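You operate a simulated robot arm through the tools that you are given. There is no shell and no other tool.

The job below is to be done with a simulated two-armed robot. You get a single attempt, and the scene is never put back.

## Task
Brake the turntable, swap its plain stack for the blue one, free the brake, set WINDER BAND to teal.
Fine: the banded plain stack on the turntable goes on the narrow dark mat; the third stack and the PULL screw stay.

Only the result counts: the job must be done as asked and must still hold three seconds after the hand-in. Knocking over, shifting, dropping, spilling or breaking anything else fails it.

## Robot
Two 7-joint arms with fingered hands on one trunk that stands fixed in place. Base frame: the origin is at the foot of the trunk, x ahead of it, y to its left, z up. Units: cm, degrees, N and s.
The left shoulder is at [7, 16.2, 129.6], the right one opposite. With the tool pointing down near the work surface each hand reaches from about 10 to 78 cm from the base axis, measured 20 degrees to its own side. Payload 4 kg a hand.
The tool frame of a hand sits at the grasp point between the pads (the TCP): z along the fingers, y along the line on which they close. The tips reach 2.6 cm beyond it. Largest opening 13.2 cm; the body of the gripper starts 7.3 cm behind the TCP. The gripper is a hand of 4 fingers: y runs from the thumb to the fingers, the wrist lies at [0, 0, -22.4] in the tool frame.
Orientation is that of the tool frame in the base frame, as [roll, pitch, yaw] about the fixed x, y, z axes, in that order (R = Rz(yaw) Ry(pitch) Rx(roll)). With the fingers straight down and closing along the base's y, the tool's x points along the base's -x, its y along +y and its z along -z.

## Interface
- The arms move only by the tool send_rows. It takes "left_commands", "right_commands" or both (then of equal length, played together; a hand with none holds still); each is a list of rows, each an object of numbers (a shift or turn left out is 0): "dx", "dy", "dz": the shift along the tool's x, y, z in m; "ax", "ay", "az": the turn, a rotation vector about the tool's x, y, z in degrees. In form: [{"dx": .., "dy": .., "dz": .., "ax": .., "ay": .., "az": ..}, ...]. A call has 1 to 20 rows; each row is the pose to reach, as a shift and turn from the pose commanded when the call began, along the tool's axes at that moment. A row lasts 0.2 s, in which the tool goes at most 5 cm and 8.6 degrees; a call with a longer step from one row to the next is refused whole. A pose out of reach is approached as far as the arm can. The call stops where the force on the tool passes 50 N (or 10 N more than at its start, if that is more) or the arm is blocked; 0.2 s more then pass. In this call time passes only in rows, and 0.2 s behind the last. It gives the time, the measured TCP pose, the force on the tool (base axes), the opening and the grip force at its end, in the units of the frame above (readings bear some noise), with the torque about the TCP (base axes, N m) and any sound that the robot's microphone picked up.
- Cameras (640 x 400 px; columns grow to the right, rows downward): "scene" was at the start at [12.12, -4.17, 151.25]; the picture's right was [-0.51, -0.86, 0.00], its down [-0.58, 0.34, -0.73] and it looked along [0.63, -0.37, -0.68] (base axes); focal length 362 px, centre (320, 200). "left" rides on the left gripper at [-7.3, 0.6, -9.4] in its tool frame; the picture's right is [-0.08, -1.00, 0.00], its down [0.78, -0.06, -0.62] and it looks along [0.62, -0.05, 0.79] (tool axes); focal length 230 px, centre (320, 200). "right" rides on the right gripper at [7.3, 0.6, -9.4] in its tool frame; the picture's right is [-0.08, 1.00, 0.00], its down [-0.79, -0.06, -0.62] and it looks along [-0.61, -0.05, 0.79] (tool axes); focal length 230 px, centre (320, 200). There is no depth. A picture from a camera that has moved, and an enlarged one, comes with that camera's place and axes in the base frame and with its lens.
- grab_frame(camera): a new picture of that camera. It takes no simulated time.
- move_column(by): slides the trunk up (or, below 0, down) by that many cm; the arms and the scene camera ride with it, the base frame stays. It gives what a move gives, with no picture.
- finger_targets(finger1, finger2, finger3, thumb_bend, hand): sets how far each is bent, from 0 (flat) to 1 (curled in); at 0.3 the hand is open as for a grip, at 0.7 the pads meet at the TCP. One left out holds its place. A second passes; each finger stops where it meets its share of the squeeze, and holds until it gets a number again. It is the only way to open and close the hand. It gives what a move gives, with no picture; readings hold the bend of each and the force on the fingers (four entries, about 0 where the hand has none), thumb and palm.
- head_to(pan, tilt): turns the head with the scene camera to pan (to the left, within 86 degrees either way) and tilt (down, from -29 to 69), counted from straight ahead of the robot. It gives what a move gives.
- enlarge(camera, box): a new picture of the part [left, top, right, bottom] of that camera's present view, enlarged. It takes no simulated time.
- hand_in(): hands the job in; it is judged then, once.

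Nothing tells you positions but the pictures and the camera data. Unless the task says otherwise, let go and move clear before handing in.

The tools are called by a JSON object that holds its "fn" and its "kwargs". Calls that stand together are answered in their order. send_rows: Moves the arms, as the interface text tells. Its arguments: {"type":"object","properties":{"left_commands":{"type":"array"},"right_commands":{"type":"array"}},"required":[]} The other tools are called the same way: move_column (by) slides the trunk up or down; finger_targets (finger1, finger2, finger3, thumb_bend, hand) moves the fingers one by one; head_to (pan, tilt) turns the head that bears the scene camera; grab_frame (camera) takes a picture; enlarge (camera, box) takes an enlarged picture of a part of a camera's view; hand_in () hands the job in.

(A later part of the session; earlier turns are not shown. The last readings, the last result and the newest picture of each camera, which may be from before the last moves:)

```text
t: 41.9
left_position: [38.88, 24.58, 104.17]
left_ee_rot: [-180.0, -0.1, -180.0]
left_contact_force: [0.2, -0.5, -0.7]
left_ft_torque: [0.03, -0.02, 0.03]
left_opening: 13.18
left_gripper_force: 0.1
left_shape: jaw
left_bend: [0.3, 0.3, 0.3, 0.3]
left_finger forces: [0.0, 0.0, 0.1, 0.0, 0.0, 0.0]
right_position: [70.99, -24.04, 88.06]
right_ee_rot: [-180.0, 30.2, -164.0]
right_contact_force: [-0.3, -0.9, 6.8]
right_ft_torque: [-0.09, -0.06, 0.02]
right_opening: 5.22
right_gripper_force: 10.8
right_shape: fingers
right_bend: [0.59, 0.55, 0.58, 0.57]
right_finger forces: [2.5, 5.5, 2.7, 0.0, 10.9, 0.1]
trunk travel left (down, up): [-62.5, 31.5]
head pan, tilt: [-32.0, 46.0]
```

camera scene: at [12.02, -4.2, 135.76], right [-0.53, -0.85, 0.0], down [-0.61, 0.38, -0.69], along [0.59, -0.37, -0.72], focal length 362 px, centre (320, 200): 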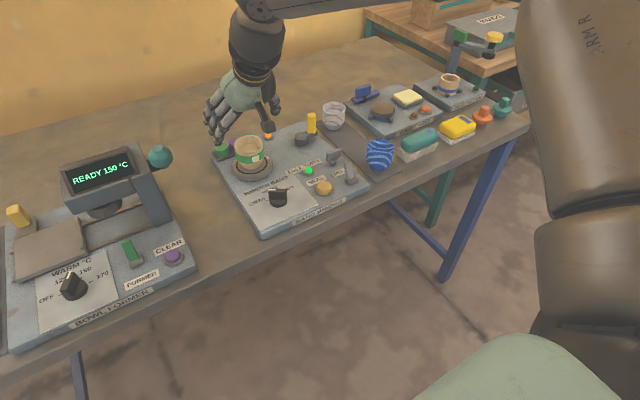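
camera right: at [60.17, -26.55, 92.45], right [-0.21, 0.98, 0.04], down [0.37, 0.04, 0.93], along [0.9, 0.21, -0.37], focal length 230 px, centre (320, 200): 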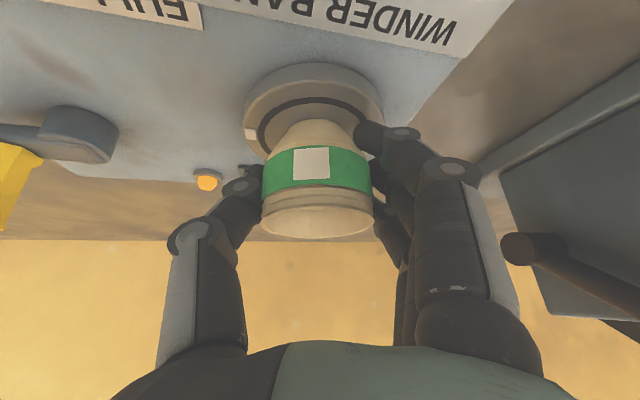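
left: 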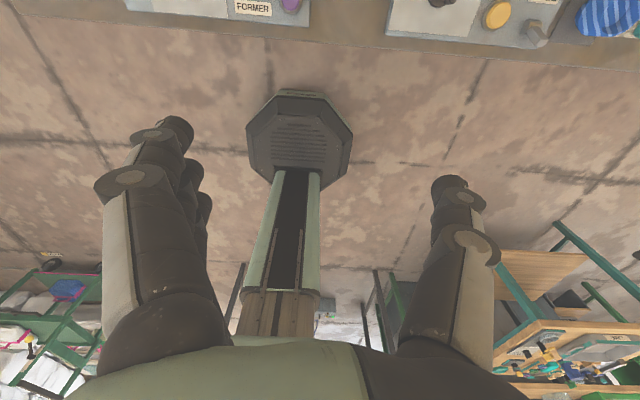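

I am pressing with about 7 N. Now I twist back 8° while watching the mark.

{"fn": "send_rows", "kwargs": {"right_commands": [{"ax": 2.0, "az": 3.46}, {"ax": 4.0, "az": 6.93}]}}

{"fn": "enlarge", "kwargs": {"camera": "scene", "box": [230, 140, 290, 185]}}

```text
t: 42.5
left_position: [38.83, 24.63, 104.27]
left_ee_rot: [180.0, 0.0, 180.0]
left_contact_force: [-0.2, 0.3, 0.2]
left_ft_torque: [0.02, -0.04, 0.03]
left_opening: 13.21
left_gripper_force: 0.0
left_shape: jaw
left_bend: [0.3, 0.3, 0.3, 0.3]
left_finger forces: [0.0, 0.0, 0.0, 0.0, 0.1, 0.0]
right_position: [70.94, -23.86, 88.01]
right_ee_rot: [179.9, 30.0, -172.1]
right_contact_force: [2.6, 1.2, 6.4]
right_ft_torque: [0.04, -0.06, 0.01]
right_opening: 5.16
right_gripper_force: 11.0
right_shape: fingers
right_bend: [0.59, 0.55, 0.58, 0.57]
right_finger forces: [2.1, 6.0, 3.3, 0.0, 10.7, 0.1]
trunk travel left (down, up): [-62.5, 31.5]
head pan, tilt: [-32.0, 46.0]
```

```text
8.89 times, centred on (260, 162) of scene
camera zoom: at [11.72, -4.15, 135.79], right [-0.53, -0.85, 0.0], down [-0.61, 0.38, -0.69], along [0.59, -0.37, -0.72], focal length 3220 px, centre (853, 533)
```

zoom: 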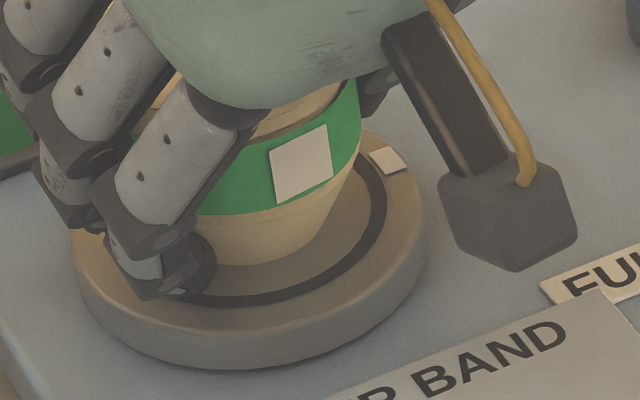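

Even pressed down, the table did not follow, and the mark is unmoved, so the flipped toggle holds the turntable: it is the brake and it is on. I now lift the banded stack straight up.

{"fn": "send_rows", "kwargs": {"right_commands": [{"dx": -0.005, "dz": -0.0087}, {"dx": -0.012, "dz": -0.0208}, {"dx": -0.02, "dz": -0.0346}]}}

{"fn": "enlarge", "kwargs": {"camera": "scene", "box": [200, 100, 330, 190]}}

{"fn": "grab_frame", "kwargs": {"camera": "right"}}

```text
t: 43.3
left_position: [38.95, 24.56, 104.1]
left_ee_rot: [-180.0, 0.1, -179.9]
left_contact_force: [-0.1, 0.1, 0.8]
left_ft_torque: [0.03, 0.0, 0.05]
left_opening: 13.18
left_gripper_force: 0.0
left_shape: jaw
left_bend: [0.3, 0.3, 0.3, 0.3]
left_finger forces: [0.1, 0.1, 0.1, 0.0, 0.0, 0.0]
right_position: [70.81, -23.95, 91.78]
right_ee_rot: [-179.9, 29.8, -172.1]
right_contact_force: [-0.1, 0.5, -2.1]
right_ft_torque: [-0.01, 0.01, 0.02]
right_opening: 5.17
right_gripper_force: 9.8
right_shape: fingers
right_bend: [0.59, 0.55, 0.58, 0.57]
right_finger forces: [3.1, 5.3, 2.8, 0.1, 10.1, 0.1]
trunk travel left (down, up): [-62.5, 31.5]
head pan, tilt: [-32.0, 46.0]
```

```text
4.44 times, centred on (265, 145) of scene
camera zoom: at [11.78, -4.18, 135.78], right [-0.53, -0.85, 0.0], down [-0.61, 0.38, -0.69], along [0.59, -0.37, -0.72], focal length 1610 px, centre (564, 444)
```

zoom: 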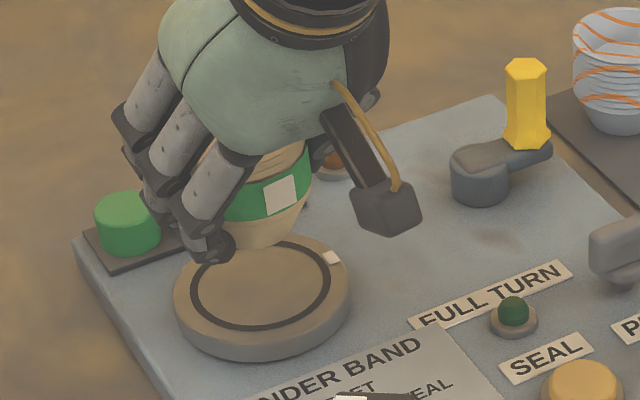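

```text
taken
camera right: at [59.85, -24.99, 96.15], right [-0.07, 1.0, 0.04], down [0.38, -0.01, 0.93], along [0.92, 0.08, -0.38], focal length 230 px, centre (320, 200)
```

right: 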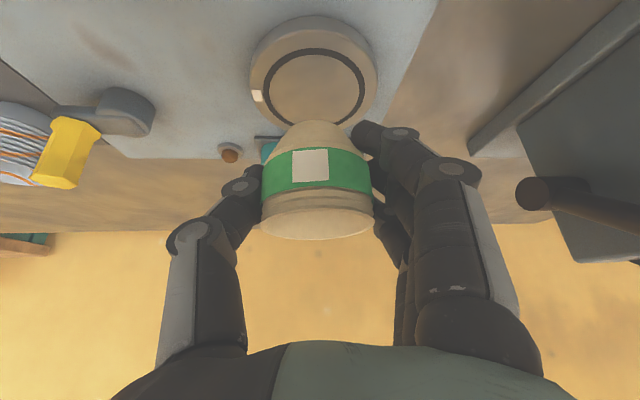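

With the stack lifted, both lamps went dark, so they only report a stack on the table; the turntable centre is about (71, -23.9). I carry the stack high over to the middle of the dark mat at about (68, -49.9).

{"fn": "send_rows", "kwargs": {"right_commands": [{"dx": -0.018, "dz": -0.0312}, {"dx": -0.036, "dz": -0.0624}, {"dx": -0.0268, "dy": -0.0422, "dz": -0.0677, "ax": 1.33, "az": 2.31}, {"dx": -0.0176, "dy": -0.0843, "dz": -0.073, "ax": 2.67, "az": 4.62}, {"dx": -0.0083, "dy": -0.1265, "dz": -0.0784, "ax": 4.0, "az": 6.93}, {"dx": 0.0009, "dy": -0.1687, "dz": -0.0837, "ax": 5.33, "az": 9.24}, {"dx": 0.0101, "dy": -0.2108, "dz": -0.089, "ax": 6.67, "az": 11.55}, {"dx": 0.0193, "dy": -0.253, "dz": -0.0943, "ax": 8.0, "az": 13.86}]}}

{"fn": "grab_frame", "kwargs": {"camera": "scene"}}

{"fn": "grab_frame", "kwargs": {"camera": "right"}}

```text
t: 45.1
left_position: [39.01, 24.35, 104.12]
left_ee_rot: [179.8, 0.0, 179.9]
left_contact_force: [0.5, -0.9, -0.3]
left_ft_torque: [0.01, -0.02, -0.03]
left_opening: 13.2
left_gripper_force: 0.0
left_shape: jaw
left_bend: [0.3, 0.3, 0.3, 0.3]
left_finger forces: [0.1, 0.0, 0.1, 0.1, 0.0, 0.0]
right_position: [68.07, -49.98, 98.89]
right_ee_rot: [179.8, 30.0, 172.0]
right_contact_force: [0.4, -1.1, -0.9]
right_ft_torque: [0.01, 0.05, 0.0]
right_opening: 5.19
right_gripper_force: 11.1
right_shape: fingers
right_bend: [0.59, 0.55, 0.59, 0.57]
right_finger forces: [3.0, 5.4, 2.6, 0.1, 10.2, 0.1]
trunk travel left (down, up): [-62.5, 31.5]
head pan, tilt: [-32.0, 46.0]
```

```text
taken
camera scene: at [11.78, -4.36, 135.78], right [-0.53, -0.85, 0.0], down [-0.61, 0.38, -0.69], along [0.59, -0.37, -0.72], focal length 362 px, centre (320, 200)
```

scene: 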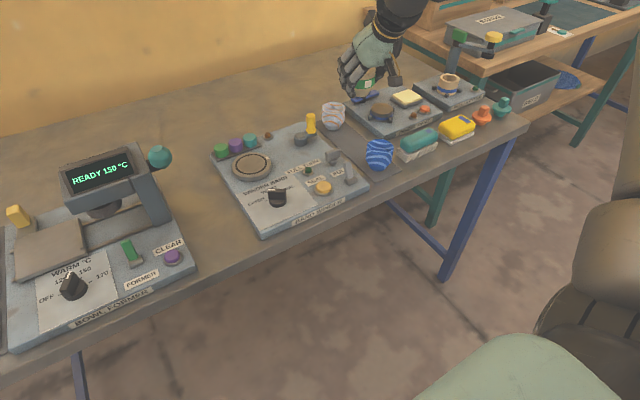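

```text
taken
camera right: at [57.26, -47.98, 103.21], right [0.2, 0.98, 0.04], down [0.36, -0.11, 0.93], along [0.91, -0.18, -0.37], focal length 230 px, centre (320, 200)
```

right: 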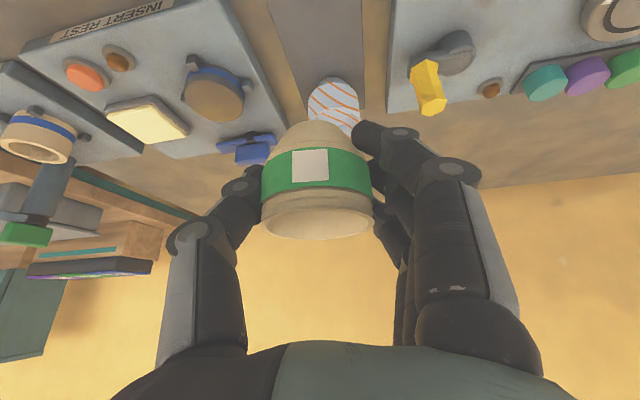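

The stack hangs over the mat at (68.1, -50.0, 98.9). I zoom in to check the mat edges and the gaps to the neighbouring stacks before lowering.

{"fn": "enlarge", "kwargs": {"camera": "right", "box": [220, 0, 440, 140]}}

{"fn": "enlarge", "kwargs": {"camera": "scene", "box": [300, 60, 420, 190]}}

```text
2.86 times, centred on (330, 70) of right
camera zoom: at [57.26, -47.98, 103.21], right [0.2, 0.98, 0.04], down [0.36, -0.11, 0.93], along [0.91, -0.18, -0.37], focal length 657 px, centre (291, 571)
```

zoom: 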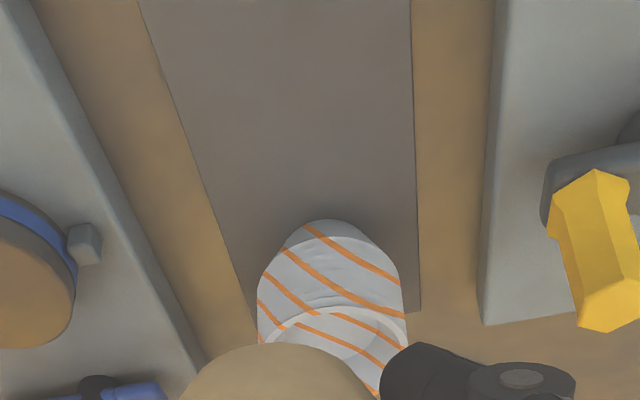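

```text
3.08 times, centred on (360, 125) of scene
camera zoom: at [11.78, -4.36, 135.78], right [-0.53, -0.85, 0.0], down [-0.61, 0.38, -0.69], along [0.59, -0.37, -0.72], focal length 1114 px, centre (197, 431)
```

zoom: 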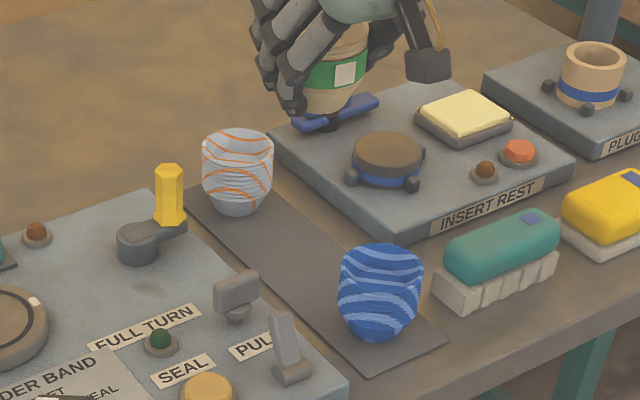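

The mat spans y from -54 to -46 and x from 55 to 83, so the gap centre at about (68, -50) is good; the hand's camera block would hang close above the blue stack, so I turn the hand another 14° to move it aside. Then I lower to about z = 86.

{"fn": "send_rows", "kwargs": {"right_commands": [{"ax": 3.5, "az": 6.06}, {"ax": 7.0, "az": 12.12}, {"dx": 0.0165, "dz": 0.0286, "ax": 7.0, "az": 12.12}, {"dx": 0.033, "dz": 0.0572, "ax": 7.0, "az": 12.12}, {"dx": 0.0495, "dz": 0.0857, "ax": 7.0, "az": 12.12}, {"dx": 0.064, "dz": 0.1108, "ax": 7.0, "az": 12.12}]}}

{"fn": "enlarge", "kwargs": {"camera": "scene", "box": [280, 60, 440, 190]}}

{"fn": "grab_frame", "kwargs": {"camera": "right"}}

```text
t: 46.5
left_position: [38.99, 24.34, 104.09]
left_ee_rot: [180.0, -0.1, 180.0]
left_contact_force: [-0.3, 0.0, -0.1]
left_ft_torque: [0.02, 0.01, -0.01]
left_opening: 13.18
left_gripper_force: 0.0
left_shape: jaw
left_bend: [0.3, 0.3, 0.3, 0.3]
left_finger forces: [0.1, 0.1, 0.0, 0.0, 0.0, 0.1]
right_position: [68.27, -49.96, 85.84]
right_ee_rot: [180.0, 30.0, 158.0]
right_contact_force: [-0.6, -0.7, -2.6]
right_ft_torque: [0.01, 0.0, 0.02]
right_opening: 5.21
right_gripper_force: 10.5
right_shape: fingers
right_bend: [0.59, 0.55, 0.59, 0.57]
right_finger forces: [3.0, 5.4, 2.6, 0.0, 10.1, 0.0]
trunk travel left (down, up): [-62.5, 31.5]
head pan, tilt: [-32.0, 46.0]
```

```text
3.08 times, centred on (360, 125) of scene
camera zoom: at [11.88, -4.28, 135.77], right [-0.53, -0.85, 0.0], down [-0.61, 0.38, -0.69], along [0.59, -0.37, -0.72], focal length 1114 px, centre (197, 431)
```

zoom: 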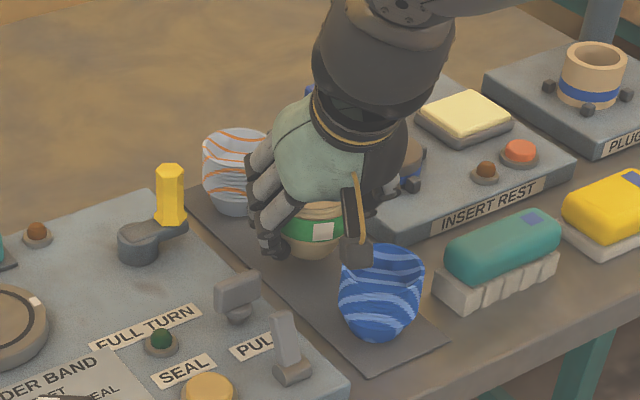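

```text
taken
camera right: at [58.16, -45.41, 90.32], right [0.44, 0.9, 0.04], down [0.32, -0.2, 0.93], along [0.84, -0.39, -0.37], focal length 230 px, centre (320, 200)
```

right: 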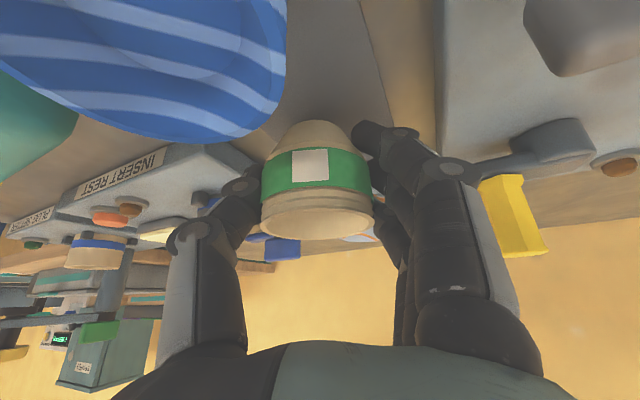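

The stack is a little above the mat with clear gaps to both neighbours. I lower it in small steps while watching the vertical force.

{"fn": "send_rows", "kwargs": {"right_commands": [{"dx": 0.002, "dz": 0.0035}, {"dx": 0.004, "dz": 0.0069}, {"dx": 0.0055, "dz": 0.0095}]}}

{"fn": "enlarge", "kwargs": {"camera": "scene", "box": [330, 110, 400, 160]}}

```text
t: 47.3
left_position: [39.06, 24.43, 104.02]
left_ee_rot: [-180.0, 0.0, -180.0]
left_contact_force: [0.6, 0.0, 0.3]
left_ft_torque: [0.02, -0.02, -0.03]
left_opening: 13.2
left_gripper_force: 0.0
left_shape: jaw
left_bend: [0.3, 0.3, 0.3, 0.3]
left_finger forces: [0.0, 0.0, 0.0, 0.1, 0.0, 0.1]
right_position: [68.05, -49.98, 85.13]
right_ee_rot: [-179.9, 30.0, 158.0]
right_contact_force: [0.9, 0.3, -1.8]
right_ft_torque: [0.01, -0.02, 0.01]
right_opening: 5.16
right_gripper_force: 10.3
right_shape: fingers
right_bend: [0.59, 0.55, 0.59, 0.57]
right_finger forces: [3.0, 5.4, 2.5, 0.0, 10.0, 0.1]
trunk travel left (down, up): [-62.5, 31.5]
head pan, tilt: [-32.0, 46.0]
```

```text
8.00 times, centred on (365, 135) of scene
camera zoom: at [11.8, -4.2, 135.78], right [-0.53, -0.85, 0.0], down [-0.61, 0.38, -0.69], along [0.59, -0.37, -0.72], focal length 2898 px, centre (-40, 720)
```

zoom: 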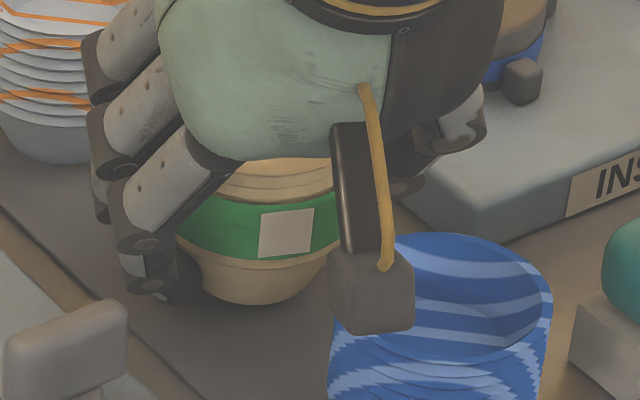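

No contact yet: the force still shows only the stack's weight of about 2 N. I lower a little more.

{"fn": "send_rows", "kwargs": {"right_commands": [{"dx": 0.001, "dz": 0.0017}, {"dx": 0.002, "dz": 0.0035}]}}

```text
t: 47.9
left_position: [38.96, 24.54, 104.12]
left_ee_rot: [180.0, -0.1, 179.9]
left_contact_force: [0.1, 0.9, -1.1]
left_ft_torque: [0.03, 0.02, -0.03]
left_opening: 13.18
left_gripper_force: 0.0
left_shape: jaw
left_bend: [0.3, 0.3, 0.3, 0.3]
left_finger forces: [0.0, 0.1, 0.0, 0.0, 0.0, 0.0]
right_position: [68.07, -49.89, 84.76]
right_ee_rot: [-179.9, 30.0, 158.0]
right_contact_force: [0.2, 0.4, -1.5]
right_ft_torque: [0.02, -0.01, 0.03]
right_opening: 5.2
right_gripper_force: 11.0
right_shape: fingers
right_bend: [0.59, 0.55, 0.59, 0.57]
right_finger forces: [3.2, 5.3, 2.6, 0.1, 10.0, 0.0]
trunk travel left (down, up): [-62.5, 31.5]
head pan, tilt: [-32.0, 46.0]
```

{"fn": "send_rows", "kwargs": {"right_commands": [{"dx": 0.001, "dz": 0.0017}, {"dx": 0.0015, "dz": 0.0026}]}}

{"fn": "enlarge", "kwargs": {"camera": "scene", "box": [330, 110, 400, 160]}}

```text
t: 48.5
left_position: [38.93, 24.5, 104.0]
left_ee_rot: [179.9, 0.0, 180.0]
left_contact_force: [-0.7, -0.5, -0.2]
left_ft_torque: [0.0, 0.01, -0.01]
left_opening: 13.22
left_gripper_force: 0.1
left_shape: jaw
left_bend: [0.3, 0.3, 0.3, 0.3]
left_finger forces: [0.1, 0.0, 0.0, 0.0, 0.0, 0.0]
right_position: [68.17, -49.89, 84.56]
right_ee_rot: [179.9, 30.2, 158.0]
right_contact_force: [0.4, -1.8, 6.6]
right_ft_torque: [-0.04, -0.08, 0.02]
right_opening: 5.14
right_gripper_force: 10.9
right_shape: fingers
right_bend: [0.59, 0.56, 0.59, 0.57]
right_finger forces: [2.2, 5.4, 2.9, 0.0, 10.7, 0.1]
trunk travel left (down, up): [-62.5, 31.5]
head pan, tilt: [-32.0, 46.0]
```

```text
8.00 times, centred on (365, 135) of scene
camera zoom: at [11.69, -4.14, 135.8], right [-0.53, -0.85, 0.0], down [-0.61, 0.38, -0.7], along [0.59, -0.37, -0.72], focal length 2898 px, centre (-40, 720)
```

zoom: 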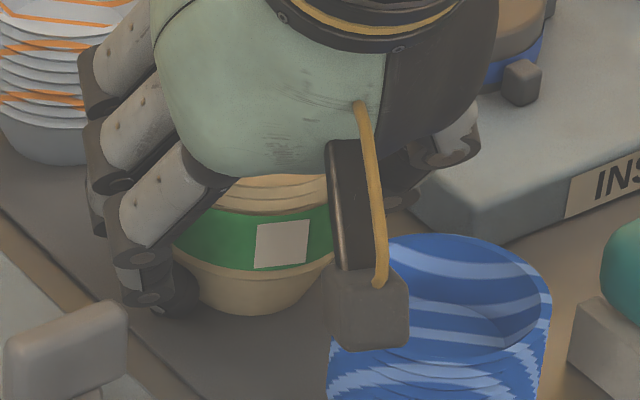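

Contact with the mat at TCP z about 84.5, pressing about 7 N. I ease off slightly and then open the fingers to let go.

{"fn": "send_rows", "kwargs": {"right_commands": [{"dx": -0.0006, "dz": -0.001}]}}

{"fn": "finger_targets", "kwargs": {"hand": "right", "finger1": 0.47, "finger2": 0.47, "finger3": 0.47, "thumb_bend": 0.47}}

{"fn": "enlarge", "kwargs": {"camera": "scene", "box": [310, 90, 410, 170]}}

{"fn": "grab_frame", "kwargs": {"camera": "right"}}

```text
t: 48.9
left_position: [38.94, 24.6, 104.1]
left_ee_rot: [180.0, 0.0, -180.0]
left_contact_force: [-0.4, -0.3, -0.3]
left_ft_torque: [0.0, -0.02, -0.01]
left_opening: 13.2
left_gripper_force: 0.1
left_shape: jaw
left_bend: [0.3, 0.3, 0.3, 0.3]
left_finger forces: [0.1, 0.0, 0.0, 0.0, 0.1, 0.0]
right_position: [68.17, -49.98, 84.56]
right_ee_rot: [-179.9, 30.1, 157.9]
right_contact_force: [1.3, -0.5, 6.3]
right_ft_torque: [0.0, -0.06, 0.02]
right_opening: 5.16
right_gripper_force: 10.5
right_shape: fingers
right_bend: [0.59, 0.56, 0.59, 0.57]
right_finger forces: [2.3, 5.5, 3.0, 0.0, 10.8, 0.1]
trunk travel left (down, up): [-62.5, 31.5]
head pan, tilt: [-32.0, 46.0]
```

```text
t: 49.9
left_position: [38.99, 24.49, 104.07]
left_ee_rot: [-180.0, -0.1, -180.0]
left_contact_force: [-0.5, -0.8, 0.4]
left_ft_torque: [0.02, 0.01, 0.03]
left_opening: 13.19
left_gripper_force: 0.0
left_shape: jaw
left_bend: [0.3, 0.3, 0.3, 0.3]
left_finger forces: [0.0, 0.0, 0.0, 0.0, 0.1, 0.0]
right_position: [68.05, -49.93, 84.39]
right_ee_rot: [179.9, 30.0, 157.9]
right_contact_force: [0.4, 0.2, 0.3]
right_ft_torque: [0.0, 0.0, 0.01]
right_opening: 7.98
right_gripper_force: 0.1
right_shape: fingers
right_bend: [0.47, 0.47, 0.47, 0.47]
right_finger forces: [0.0, 0.1, 0.0, 0.1, 0.1, 0.0]
trunk travel left (down, up): [-62.5, 31.5]
head pan, tilt: [-32.0, 46.0]
```

```text
5.00 times, centred on (360, 130) of scene
camera zoom: at [11.79, -4.19, 135.78], right [-0.53, -0.85, 0.0], down [-0.61, 0.38, -0.69], along [0.59, -0.37, -0.72], focal length 1811 px, centre (120, 550)
```

zoom: 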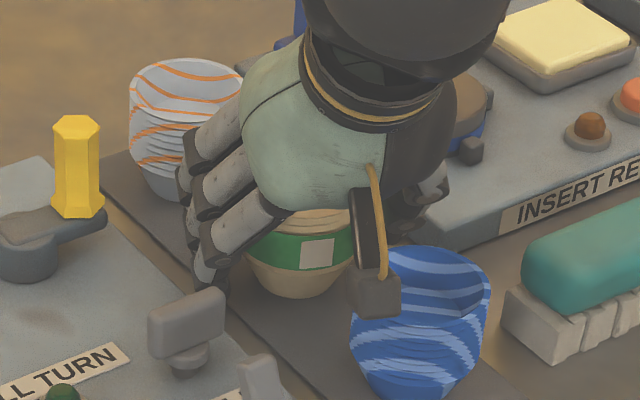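

```text
taken
camera right: at [58.12, -45.3, 88.77], right [0.44, 0.9, 0.04], down [0.32, -0.2, 0.93], along [0.84, -0.39, -0.37], focal length 230 px, centre (320, 200)
```

right: 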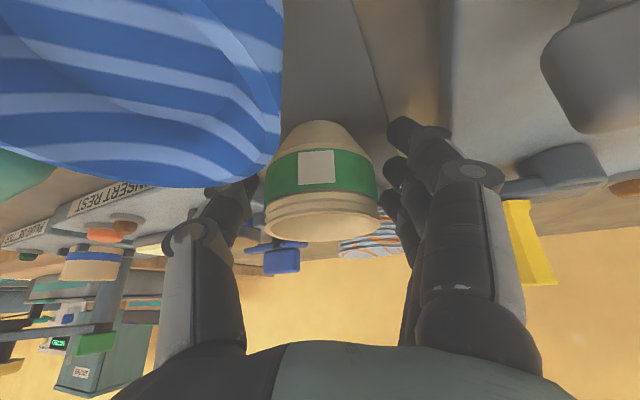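

The stack stands free on the mat with clearance to thumb and fingers. I lift the hand straight up, slowly at first.

{"fn": "send_rows", "kwargs": {"right_commands": [{"dx": -0.005, "dz": -0.0087}, {"dx": -0.012, "dz": -0.0208}, {"dx": -0.025, "dz": -0.0433}, {"dx": -0.045, "dz": -0.078}, {"dx": -0.065, "dz": -0.1126}]}}

{"fn": "enlarge", "kwargs": {"camera": "scene", "box": [300, 80, 420, 190]}}

{"fn": "grab_frame", "kwargs": {"camera": "right"}}

```text
t: 51.1
left_position: [38.93, 24.68, 104.06]
left_ee_rot: [180.0, 0.0, 180.0]
left_contact_force: [0.0, -0.1, -0.8]
left_ft_torque: [-0.04, -0.02, -0.03]
left_opening: 13.19
left_gripper_force: 0.1
left_shape: jaw
left_bend: [0.3, 0.3, 0.3, 0.3]
left_finger forces: [0.1, 0.0, 0.1, 0.0, 0.0, 0.0]
right_position: [67.97, -49.81, 97.64]
right_ee_rot: [179.9, 30.0, 158.0]
right_contact_force: [-0.7, -0.4, 0.1]
right_ft_torque: [-0.02, -0.03, -0.01]
right_opening: 8.01
right_gripper_force: 0.0
right_shape: fingers
right_bend: [0.47, 0.47, 0.47, 0.47]
right_finger forces: [0.0, 0.0, 0.0, 0.0, 0.1, 0.0]
trunk travel left (down, up): [-62.5, 31.5]
head pan, tilt: [-32.0, 46.0]
```

```text
3.64 times, centred on (360, 135) of scene
camera zoom: at [11.69, -4.13, 135.79], right [-0.53, -0.85, 0.0], down [-0.61, 0.38, -0.7], along [0.59, -0.37, -0.72], focal length 1317 px, centre (174, 436)
```

zoom: 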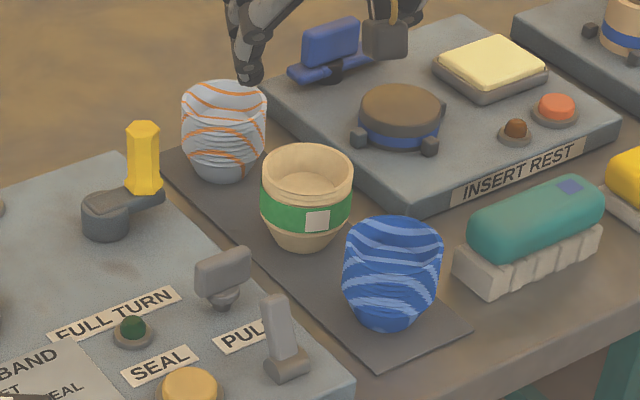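

```text
taken
camera right: at [58.03, -45.18, 101.87], right [0.44, 0.9, 0.04], down [0.32, -0.2, 0.93], along [0.84, -0.39, -0.37], focal length 230 px, centre (320, 200)
```

right: 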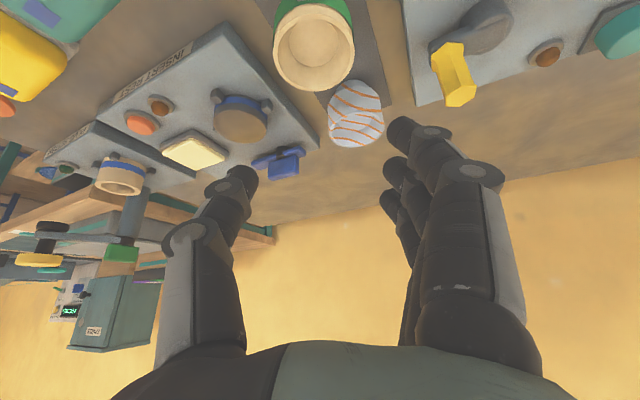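

The plain stack stands well on the mat and nothing else moved. Next is the blue stack at about (59.2, -50.1): I move above it with the hand turned back to yaw 180.

{"fn": "send_rows", "kwargs": {"right_commands": [{"dx": 0.0243, "dy": -0.0117, "dz": -0.0117, "ax": -3.67, "az": -6.35}, {"dx": 0.0486, "dy": -0.0235, "dz": -0.0234, "ax": -7.33, "az": -12.7}, {"dx": 0.0729, "dy": -0.0352, "dz": -0.0352, "ax": -11.0, "az": -19.05}]}}

{"fn": "finger_targets", "kwargs": {"hand": "right", "finger1": 0.45, "finger2": 0.45, "finger3": 0.45, "thumb_bend": 0.45}}

{"fn": "grab_frame", "kwargs": {"camera": "right"}}

{"fn": "enlarge", "kwargs": {"camera": "scene", "box": [300, 60, 440, 190]}}

```text
t: 51.9
left_position: [38.9, 24.44, 104.07]
left_ee_rot: [179.9, -0.1, -179.9]
left_contact_force: [0.0, -0.1, -0.4]
left_ft_torque: [-0.01, -0.02, -0.04]
left_opening: 13.2
left_gripper_force: 0.1
left_shape: jaw
left_bend: [0.3, 0.3, 0.3, 0.3]
left_finger forces: [0.1, 0.0, 0.1, 0.1, 0.1, 0.0]
right_position: [59.32, -50.26, 96.76]
right_ee_rot: [180.0, 30.0, -179.8]
right_contact_force: [-0.4, -0.1, -0.4]
right_ft_torque: [0.03, 0.02, 0.0]
right_opening: 7.98
right_gripper_force: 0.1
right_shape: fingers
right_bend: [0.47, 0.47, 0.47, 0.47]
right_finger forces: [0.0, 0.0, 0.1, 0.1, 0.0, 0.0]
trunk travel left (down, up): [-62.5, 31.5]
head pan, tilt: [-32.0, 46.0]
```

```text
t: 52.9
left_position: [39.02, 24.62, 104.17]
left_ee_rot: [179.9, 0.0, -180.0]
left_contact_force: [0.8, 0.4, -0.5]
left_ft_torque: [0.0, -0.04, 0.0]
left_opening: 13.21
left_gripper_force: 0.0
left_shape: jaw
left_bend: [0.3, 0.3, 0.3, 0.3]
left_finger forces: [0.0, 0.0, 0.0, 0.0, 0.0, 0.1]
right_position: [59.24, -50.14, 96.8]
right_ee_rot: [179.9, 30.0, 180.0]
right_contact_force: [0.2, 0.3, -0.4]
right_ft_torque: [0.03, 0.01, -0.03]
right_opening: 8.63
right_gripper_force: 0.0
right_shape: fingers
right_bend: [0.45, 0.45, 0.45, 0.45]
right_finger forces: [0.0, 0.1, 0.0, 0.0, 0.0, 0.0]
trunk travel left (down, up): [-62.5, 31.5]
head pan, tilt: [-32.0, 46.0]
```

```text
taken
camera right: at [48.29, -49.59, 101.15], right [0.07, 1.0, 0.04], down [0.37, -0.06, 0.93], along [0.93, -0.05, -0.37], focal length 230 px, centre (320, 200)
```

right: 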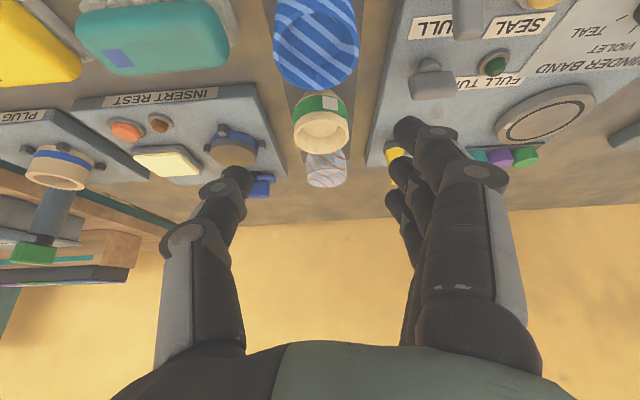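

```text
3.08 times, centred on (370, 125) of scene
camera zoom: at [11.77, -4.21, 135.78], right [-0.53, -0.85, 0.0], down [-0.61, 0.38, -0.69], along [0.59, -0.37, -0.72], focal length 1114 px, centre (166, 431)
```

zoom: 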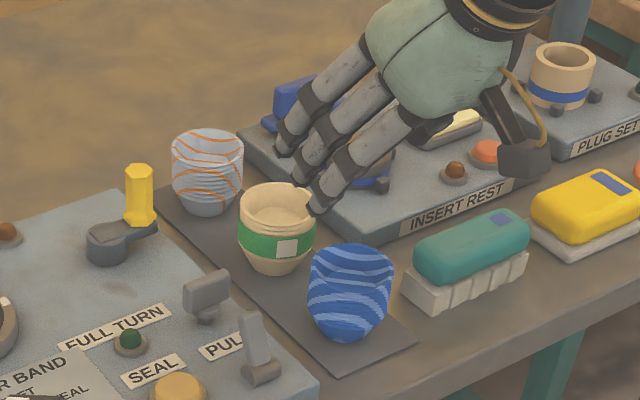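

The blue stack's rim lines up within a few millimetres of the hand centre. I lower the open hand around it.

{"fn": "send_rows", "kwargs": {"right_commands": [{"dx": 0.0175, "dz": 0.0303}, {"dx": 0.035, "dz": 0.0606}, {"dx": 0.0475, "dz": 0.0823}, {"dx": 0.0575, "dz": 0.0996}]}}

{"fn": "grab_frame", "kwargs": {"camera": "right"}}

{"fn": "enlarge", "kwargs": {"camera": "scene", "box": [310, 80, 430, 190]}}

```text
t: 53.9
left_position: [38.95, 24.4, 104.03]
left_ee_rot: [-179.9, -0.2, -180.0]
left_contact_force: [0.0, -0.2, -0.5]
left_ft_torque: [-0.03, -0.01, -0.04]
left_opening: 13.2
left_gripper_force: 0.0
left_shape: jaw
left_bend: [0.3, 0.3, 0.3, 0.3]
left_finger forces: [0.1, 0.1, 0.1, 0.0, 0.1, 0.1]
right_position: [59.53, -50.31, 85.16]
right_ee_rot: [180.0, 30.0, 180.0]
right_contact_force: [0.3, -0.1, 0.4]
right_ft_torque: [-0.01, 0.0, -0.05]
right_opening: 8.64
right_gripper_force: 0.1
right_shape: fingers
right_bend: [0.45, 0.45, 0.45, 0.45]
right_finger forces: [0.1, 0.1, 0.0, 0.0, 0.0, 0.0]
trunk travel left (down, up): [-62.5, 31.5]
head pan, tilt: [-32.0, 46.0]
```

```text
taken
camera right: at [48.52, -49.77, 89.51], right [0.07, 1.0, 0.04], down [0.37, -0.06, 0.93], along [0.93, -0.05, -0.37], focal length 230 px, centre (320, 200)
```

right: 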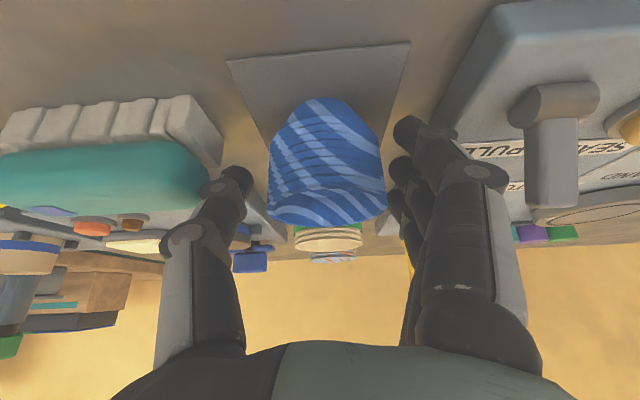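

```text
3.64 times, centred on (370, 135) of scene
camera zoom: at [11.84, -4.25, 135.78], right [-0.53, -0.85, 0.0], down [-0.61, 0.38, -0.69], along [0.59, -0.37, -0.72], focal length 1317 px, centre (138, 436)
```

zoom: 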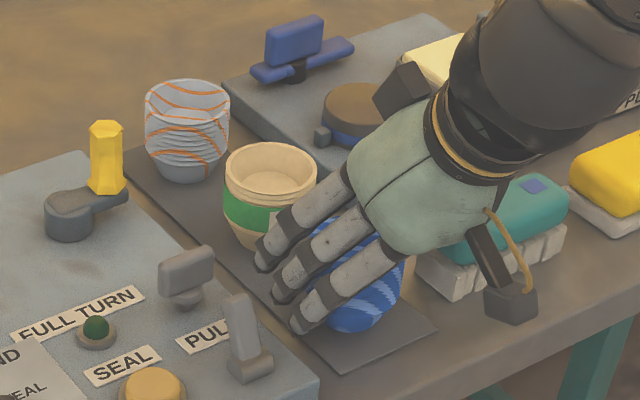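

The blue stack sits between the fingers, about 3 mm off towards +y. I correct that, lower the last half centimetre and close on it.

{"fn": "send_rows", "kwargs": {"right_commands": [{"dx": 0.0025, "dy": 0.0028, "dz": 0.0043}]}}

{"fn": "finger_targets", "kwargs": {"hand": "right", "finger1": 0.62, "finger2": 0.62, "finger3": 0.62, "thumb_bend": 0.62}}

{"fn": "grab_frame", "kwargs": {"camera": "right"}}

{"fn": "enlarge", "kwargs": {"camera": "scene", "box": [310, 80, 430, 190]}}

```text
t: 54.3
left_position: [38.99, 24.45, 104.13]
left_ee_rot: [-180.0, 0.0, -180.0]
left_contact_force: [0.3, 0.7, -0.6]
left_ft_torque: [0.01, 0.0, -0.05]
left_opening: 13.2
left_gripper_force: 0.0
left_shape: jaw
left_bend: [0.3, 0.3, 0.3, 0.3]
left_finger forces: [0.0, 0.1, 0.0, 0.0, 0.1, 0.0]
right_position: [59.42, -49.98, 84.8]
right_ee_rot: [179.9, 30.0, 179.9]
right_contact_force: [0.2, 0.3, 0.4]
right_ft_torque: [-0.01, 0.01, -0.03]
right_opening: 8.65
right_gripper_force: 0.1
right_shape: fingers
right_bend: [0.45, 0.45, 0.45, 0.45]
right_finger forces: [0.0, 0.0, 0.0, 0.0, 0.0, 0.0]
trunk travel left (down, up): [-62.5, 31.5]
head pan, tilt: [-32.0, 46.0]
```

```text
t: 55.3
left_position: [38.94, 24.43, 104.14]
left_ee_rot: [-179.9, 0.0, 180.0]
left_contact_force: [0.4, 0.6, 0.1]
left_ft_torque: [-0.01, -0.01, -0.02]
left_opening: 13.18
left_gripper_force: 0.0
left_shape: jaw
left_bend: [0.3, 0.3, 0.3, 0.3]
left_finger forces: [0.0, 0.1, 0.0, 0.1, 0.1, 0.0]
right_position: [59.46, -49.89, 84.91]
right_ee_rot: [179.9, 30.0, -180.0]
right_contact_force: [-1.4, 0.7, -0.3]
right_ft_torque: [0.0, -0.01, -0.02]
right_opening: 5.42
right_gripper_force: 10.3
right_shape: fingers
right_bend: [0.55, 0.55, 0.62, 0.58]
right_finger forces: [5.4, 5.4, 0.0, 0.1, 10.2, 0.0]
trunk travel left (down, up): [-62.5, 31.5]
head pan, tilt: [-32.0, 46.0]
```

```text
taken
camera right: at [48.38, -49.45, 89.08], right [0.07, 1.0, 0.04], down [0.37, -0.06, 0.93], along [0.93, -0.05, -0.37], focal length 230 px, centre (320, 200)
```

right: 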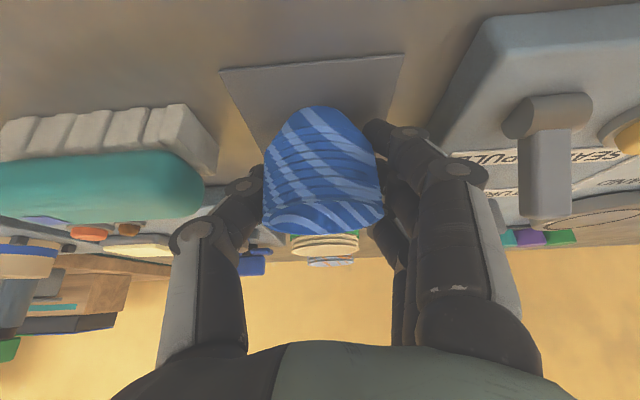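

```text
3.64 times, centred on (370, 135) of scene
camera zoom: at [11.8, -4.2, 135.78], right [-0.53, -0.85, 0.0], down [-0.61, 0.38, -0.69], along [0.59, -0.37, -0.72], focal length 1317 px, centre (138, 436)
```

zoom: 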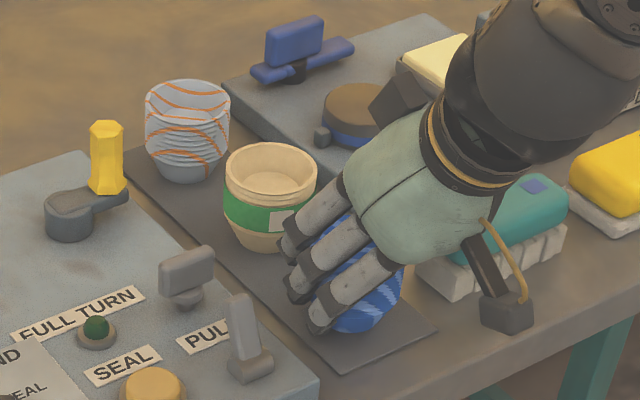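

The grip holds but finger 3 is not touching, so the stack sits off-centre along x. I zoom in to see which way before correcting.

{"fn": "enlarge", "kwargs": {"camera": "right", "box": [230, 90, 450, 260]}}

{"fn": "enlarge", "kwargs": {"camera": "scene", "box": [370, 120, 420, 180]}}

```text
2.35 times, centred on (340, 175) of right
camera zoom: at [48.38, -49.45, 89.08], right [0.07, 1.0, 0.04], down [0.37, -0.06, 0.93], along [0.93, -0.05, -0.37], focal length 541 px, centre (273, 259)
```

zoom: 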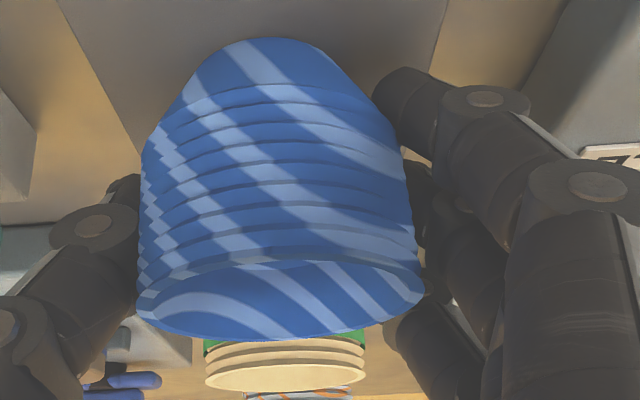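

```text
6.67 times, centred on (395, 150) of scene
camera zoom: at [11.8, -4.2, 135.78], right [-0.53, -0.85, 0.0], down [-0.61, 0.38, -0.69], along [0.59, -0.37, -0.72], focal length 2415 px, centre (-180, 533)
```

zoom: 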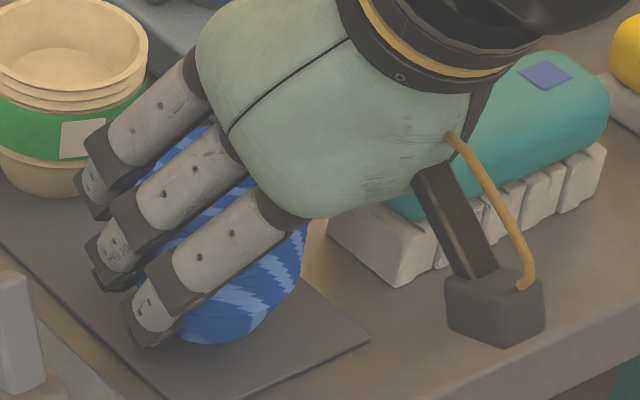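

The blue rim centre is at about (59.4, -49.9), level with the TCP, whereas the balanced grip on the plain stack had the rim about 0.75 cm ahead of it. I open, shift the hand back 0.8 cm in x, and grip again.

{"fn": "finger_targets", "kwargs": {"hand": "right", "finger1": 0.46, "finger2": 0.46, "finger3": 0.46, "thumb_bend": 0.46}}

{"fn": "send_rows", "kwargs": {"right_commands": [{"dx": 0.0035, "dz": -0.002}, {"dx": 0.0069, "dz": -0.004}]}}

{"fn": "finger_targets", "kwargs": {"hand": "right", "finger1": 0.62, "finger2": 0.62, "finger3": 0.62, "thumb_bend": 0.62}}

{"fn": "enlarge", "kwargs": {"camera": "right", "box": [230, 90, 450, 260]}}

```text
t: 56.3
left_position: [38.95, 24.55, 104.09]
left_ee_rot: [179.9, -0.1, -180.0]
left_contact_force: [0.0, -0.1, 0.7]
left_ft_torque: [0.02, 0.03, 0.01]
left_opening: 13.19
left_gripper_force: 0.1
left_shape: jaw
left_bend: [0.3, 0.3, 0.3, 0.3]
left_finger forces: [0.1, 0.0, 0.1, 0.0, 0.0, 0.1]
right_position: [59.46, -50.05, 84.82]
right_ee_rot: [-179.9, 30.1, 180.0]
right_contact_force: [-1.0, 0.3, -0.8]
right_ft_torque: [0.01, -0.02, -0.01]
right_opening: 8.32
right_gripper_force: 0.0
right_shape: fingers
right_bend: [0.46, 0.46, 0.46, 0.46]
right_finger forces: [0.0, 0.0, 0.1, 0.1, 0.0, 0.0]
trunk travel left (down, up): [-62.5, 31.5]
head pan, tilt: [-32.0, 46.0]
```

```text
t: 56.9
left_position: [38.9, 24.45, 104.25]
left_ee_rot: [-180.0, 0.0, -180.0]
left_contact_force: [0.0, 0.5, 0.4]
left_ft_torque: [0.0, -0.01, -0.01]
left_opening: 13.18
left_gripper_force: 0.0
left_shape: jaw
left_bend: [0.3, 0.3, 0.3, 0.3]
left_finger forces: [0.0, 0.0, 0.0, 0.0, 0.0, 0.0]
right_position: [58.67, -49.91, 84.95]
right_ee_rot: [179.9, 30.0, -180.0]
right_contact_force: [-0.7, -0.2, 0.3]
right_ft_torque: [0.02, 0.01, 0.02]
right_opening: 8.33
right_gripper_force: 0.1
right_shape: fingers
right_bend: [0.46, 0.46, 0.46, 0.46]
right_finger forces: [0.0, 0.0, 0.1, 0.1, 0.0, 0.0]
trunk travel left (down, up): [-62.5, 31.5]
head pan, tilt: [-32.0, 46.0]
```

```text
t: 57.9
left_position: [39.13, 24.59, 104.03]
left_ee_rot: [-180.0, 0.0, 180.0]
left_contact_force: [0.6, -0.2, 0.4]
left_ft_torque: [0.0, 0.01, -0.05]
left_opening: 13.22
left_gripper_force: 0.0
left_shape: jaw
left_bend: [0.3, 0.3, 0.3, 0.3]
left_finger forces: [0.1, 0.1, 0.0, 0.1, 0.0, 0.1]
right_position: [58.62, -50.01, 84.91]
right_ee_rot: [-180.0, 30.0, 179.9]
right_contact_force: [0.6, 0.2, -0.3]
right_ft_torque: [0.0, -0.01, 0.03]
right_opening: 5.48
right_gripper_force: 11.2
right_shape: fingers
right_bend: [0.57, 0.54, 0.59, 0.57]
right_finger forces: [3.8, 5.6, 2.1, 0.1, 11.2, 0.0]
trunk travel left (down, up): [-62.5, 31.5]
head pan, tilt: [-32.0, 46.0]
```

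```text
2.35 times, centred on (340, 175) of right
camera zoom: at [47.58, -49.43, 89.14], right [0.07, 1.0, 0.04], down [0.37, -0.06, 0.93], along [0.93, -0.05, -0.37], focal length 541 px, centre (273, 259)
```

zoom: 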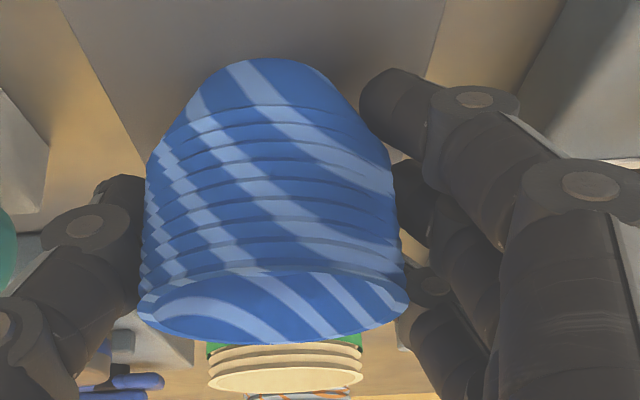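

The grip is balanced now, with all three fingers and the thumb loaded. I lift a little and check that the whole blue stack comes along.

{"fn": "send_rows", "kwargs": {"right_commands": [{"dx": -0.004, "dz": -0.0069}, {"dx": -0.01, "dz": -0.0173}, {"dx": -0.0175, "dz": -0.0303}]}}

{"fn": "enlarge", "kwargs": {"camera": "scene", "box": [320, 90, 440, 190]}}

{"fn": "grab_frame", "kwargs": {"camera": "right"}}

```text
t: 58.7
left_position: [38.94, 24.5, 104.08]
left_ee_rot: [-180.0, 0.0, 179.9]
left_contact_force: [0.2, -1.3, 0.4]
left_ft_torque: [0.03, 0.01, 0.04]
left_opening: 13.19
left_gripper_force: 0.1
left_shape: jaw
left_bend: [0.3, 0.3, 0.3, 0.3]
left_finger forces: [0.0, 0.0, 0.0, 0.0, 0.1, 0.0]
right_position: [58.65, -49.99, 88.34]
right_ee_rot: [-179.9, 29.8, -180.0]
right_contact_force: [0.3, 0.4, -0.9]
right_ft_torque: [0.0, 0.03, 0.0]
right_opening: 5.47
right_gripper_force: 11.4
right_shape: fingers
right_bend: [0.57, 0.54, 0.59, 0.57]
right_finger forces: [3.8, 5.6, 2.1, 0.0, 11.1, 0.1]
trunk travel left (down, up): [-62.5, 31.5]
head pan, tilt: [-32.0, 46.0]
```

```text
4.00 times, centred on (380, 140) of scene
camera zoom: at [11.77, -4.19, 135.78], right [-0.53, -0.85, 0.0], down [-0.61, 0.38, -0.69], along [0.59, -0.37, -0.72], focal length 1449 px, centre (80, 440)
```

zoom: 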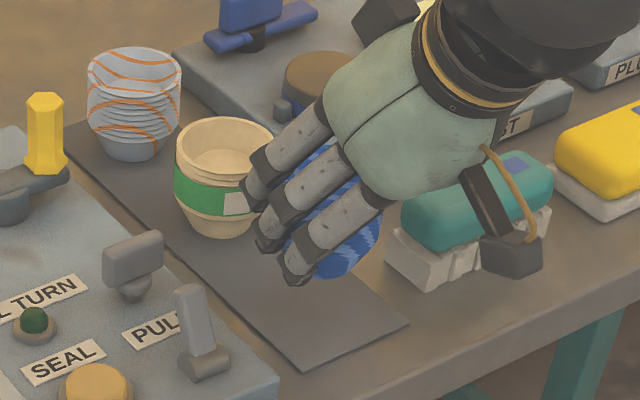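

```text
taken
camera right: at [47.63, -49.43, 92.67], right [0.07, 1.0, 0.04], down [0.37, -0.06, 0.93], along [0.93, -0.05, -0.38], focal length 230 px, centre (320, 200)
```

right: 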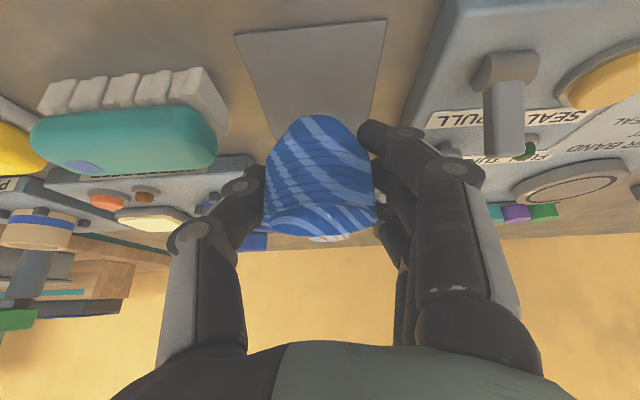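

The whole blue stack came up cleanly. I raise it and carry it over to the turntable.

{"fn": "send_rows", "kwargs": {"right_commands": [{"dx": -0.0167, "dz": -0.0289}, {"dx": -0.0333, "dz": -0.0577}, {"dx": -0.05, "dz": -0.0866}, {"dx": -0.0653, "dy": 0.0371, "dz": -0.0778}, {"dx": -0.0806, "dy": 0.0743, "dz": -0.069}, {"dx": -0.0958, "dy": 0.1114, "dz": -0.0601}, {"dx": -0.1111, "dy": 0.1486, "dz": -0.0513}, {"dx": -0.1264, "dy": 0.1857, "dz": -0.0425}, {"dx": -0.1417, "dy": 0.2229, "dz": -0.0337}, {"dx": -0.157, "dy": 0.26, "dz": -0.0248}]}}

{"fn": "grab_frame", "kwargs": {"camera": "right"}}

{"fn": "grab_frame", "kwargs": {"camera": "scene"}}

```text
t: 60.9
left_position: [39.2, 24.47, 104.01]
left_ee_rot: [179.9, -0.1, -180.0]
left_contact_force: [-0.3, -0.9, 0.1]
left_ft_torque: [0.0, 0.0, -0.02]
left_opening: 13.19
left_gripper_force: 0.1
left_shape: jaw
left_bend: [0.3, 0.3, 0.3, 0.3]
left_finger forces: [0.1, 0.0, 0.1, 0.0, 0.1, 0.0]
right_position: [70.94, -24.06, 98.27]
right_ee_rot: [-179.9, 29.8, 179.9]
right_contact_force: [-0.6, -0.6, -2.4]
right_ft_torque: [0.01, 0.02, -0.02]
right_opening: 5.46
right_gripper_force: 11.0
right_shape: fingers
right_bend: [0.57, 0.55, 0.59, 0.57]
right_finger forces: [3.8, 5.5, 2.0, 0.0, 11.0, 0.0]
trunk travel left (down, up): [-62.5, 31.5]
head pan, tilt: [-32.0, 46.0]
```

```text
taken
camera right: at [59.93, -23.46, 102.65], right [0.07, 1.0, 0.04], down [0.37, -0.06, 0.93], along [0.92, -0.05, -0.38], focal length 230 px, centre (320, 200)
```

right: 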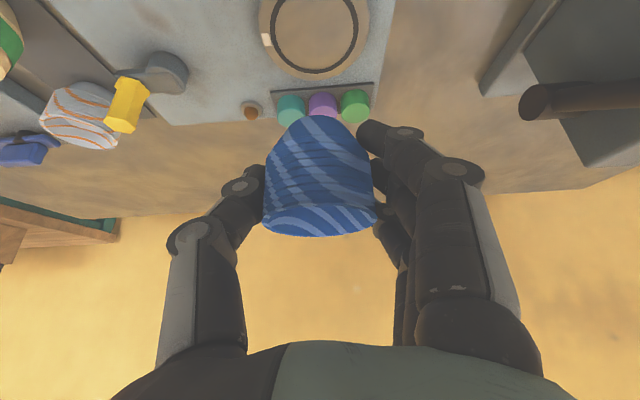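

```text
taken
camera scene: at [12.01, -4.17, 135.76], right [-0.53, -0.85, 0.0], down [-0.61, 0.38, -0.69], along [0.59, -0.37, -0.72], focal length 362 px, centre (320, 200)
```

scene: 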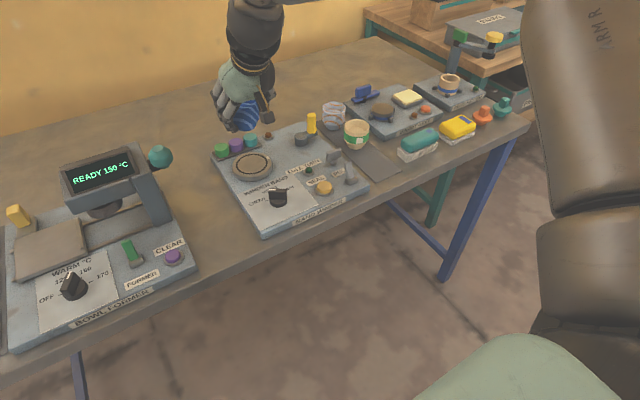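

The blue stack hangs above the turntable. I zoom in on the turntable to check its centre against the hand before lowering.

{"fn": "enlarge", "kwargs": {"camera": "right", "box": [220, 0, 400, 130]}}

{"fn": "enlarge", "kwargs": {"camera": "scene", "box": [200, 70, 310, 190]}}

```text
3.08 times, centred on (310, 65) of right
camera zoom: at [59.93, -23.46, 102.65], right [0.07, 1.0, 0.04], down [0.37, -0.06, 0.93], along [0.92, -0.05, -0.38], focal length 708 px, centre (351, 615)
```

zoom: 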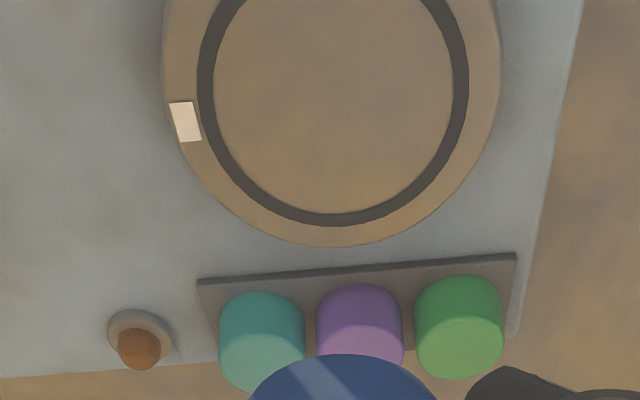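

```text
3.33 times, centred on (255, 130) of scene
camera zoom: at [12.01, -4.17, 135.76], right [-0.53, -0.85, 0.0], down [-0.61, 0.38, -0.69], along [0.59, -0.37, -0.72], focal length 1207 px, centre (537, 433)
```

zoom: 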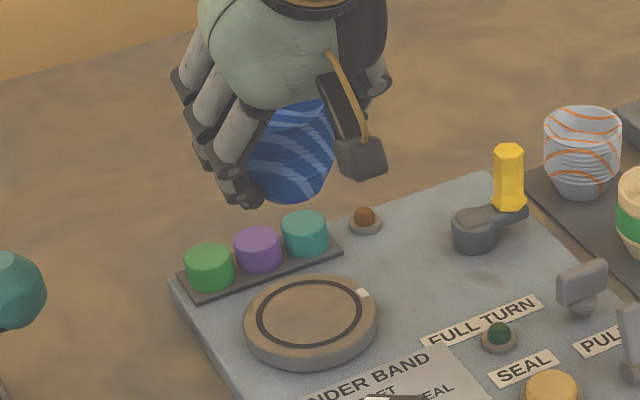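

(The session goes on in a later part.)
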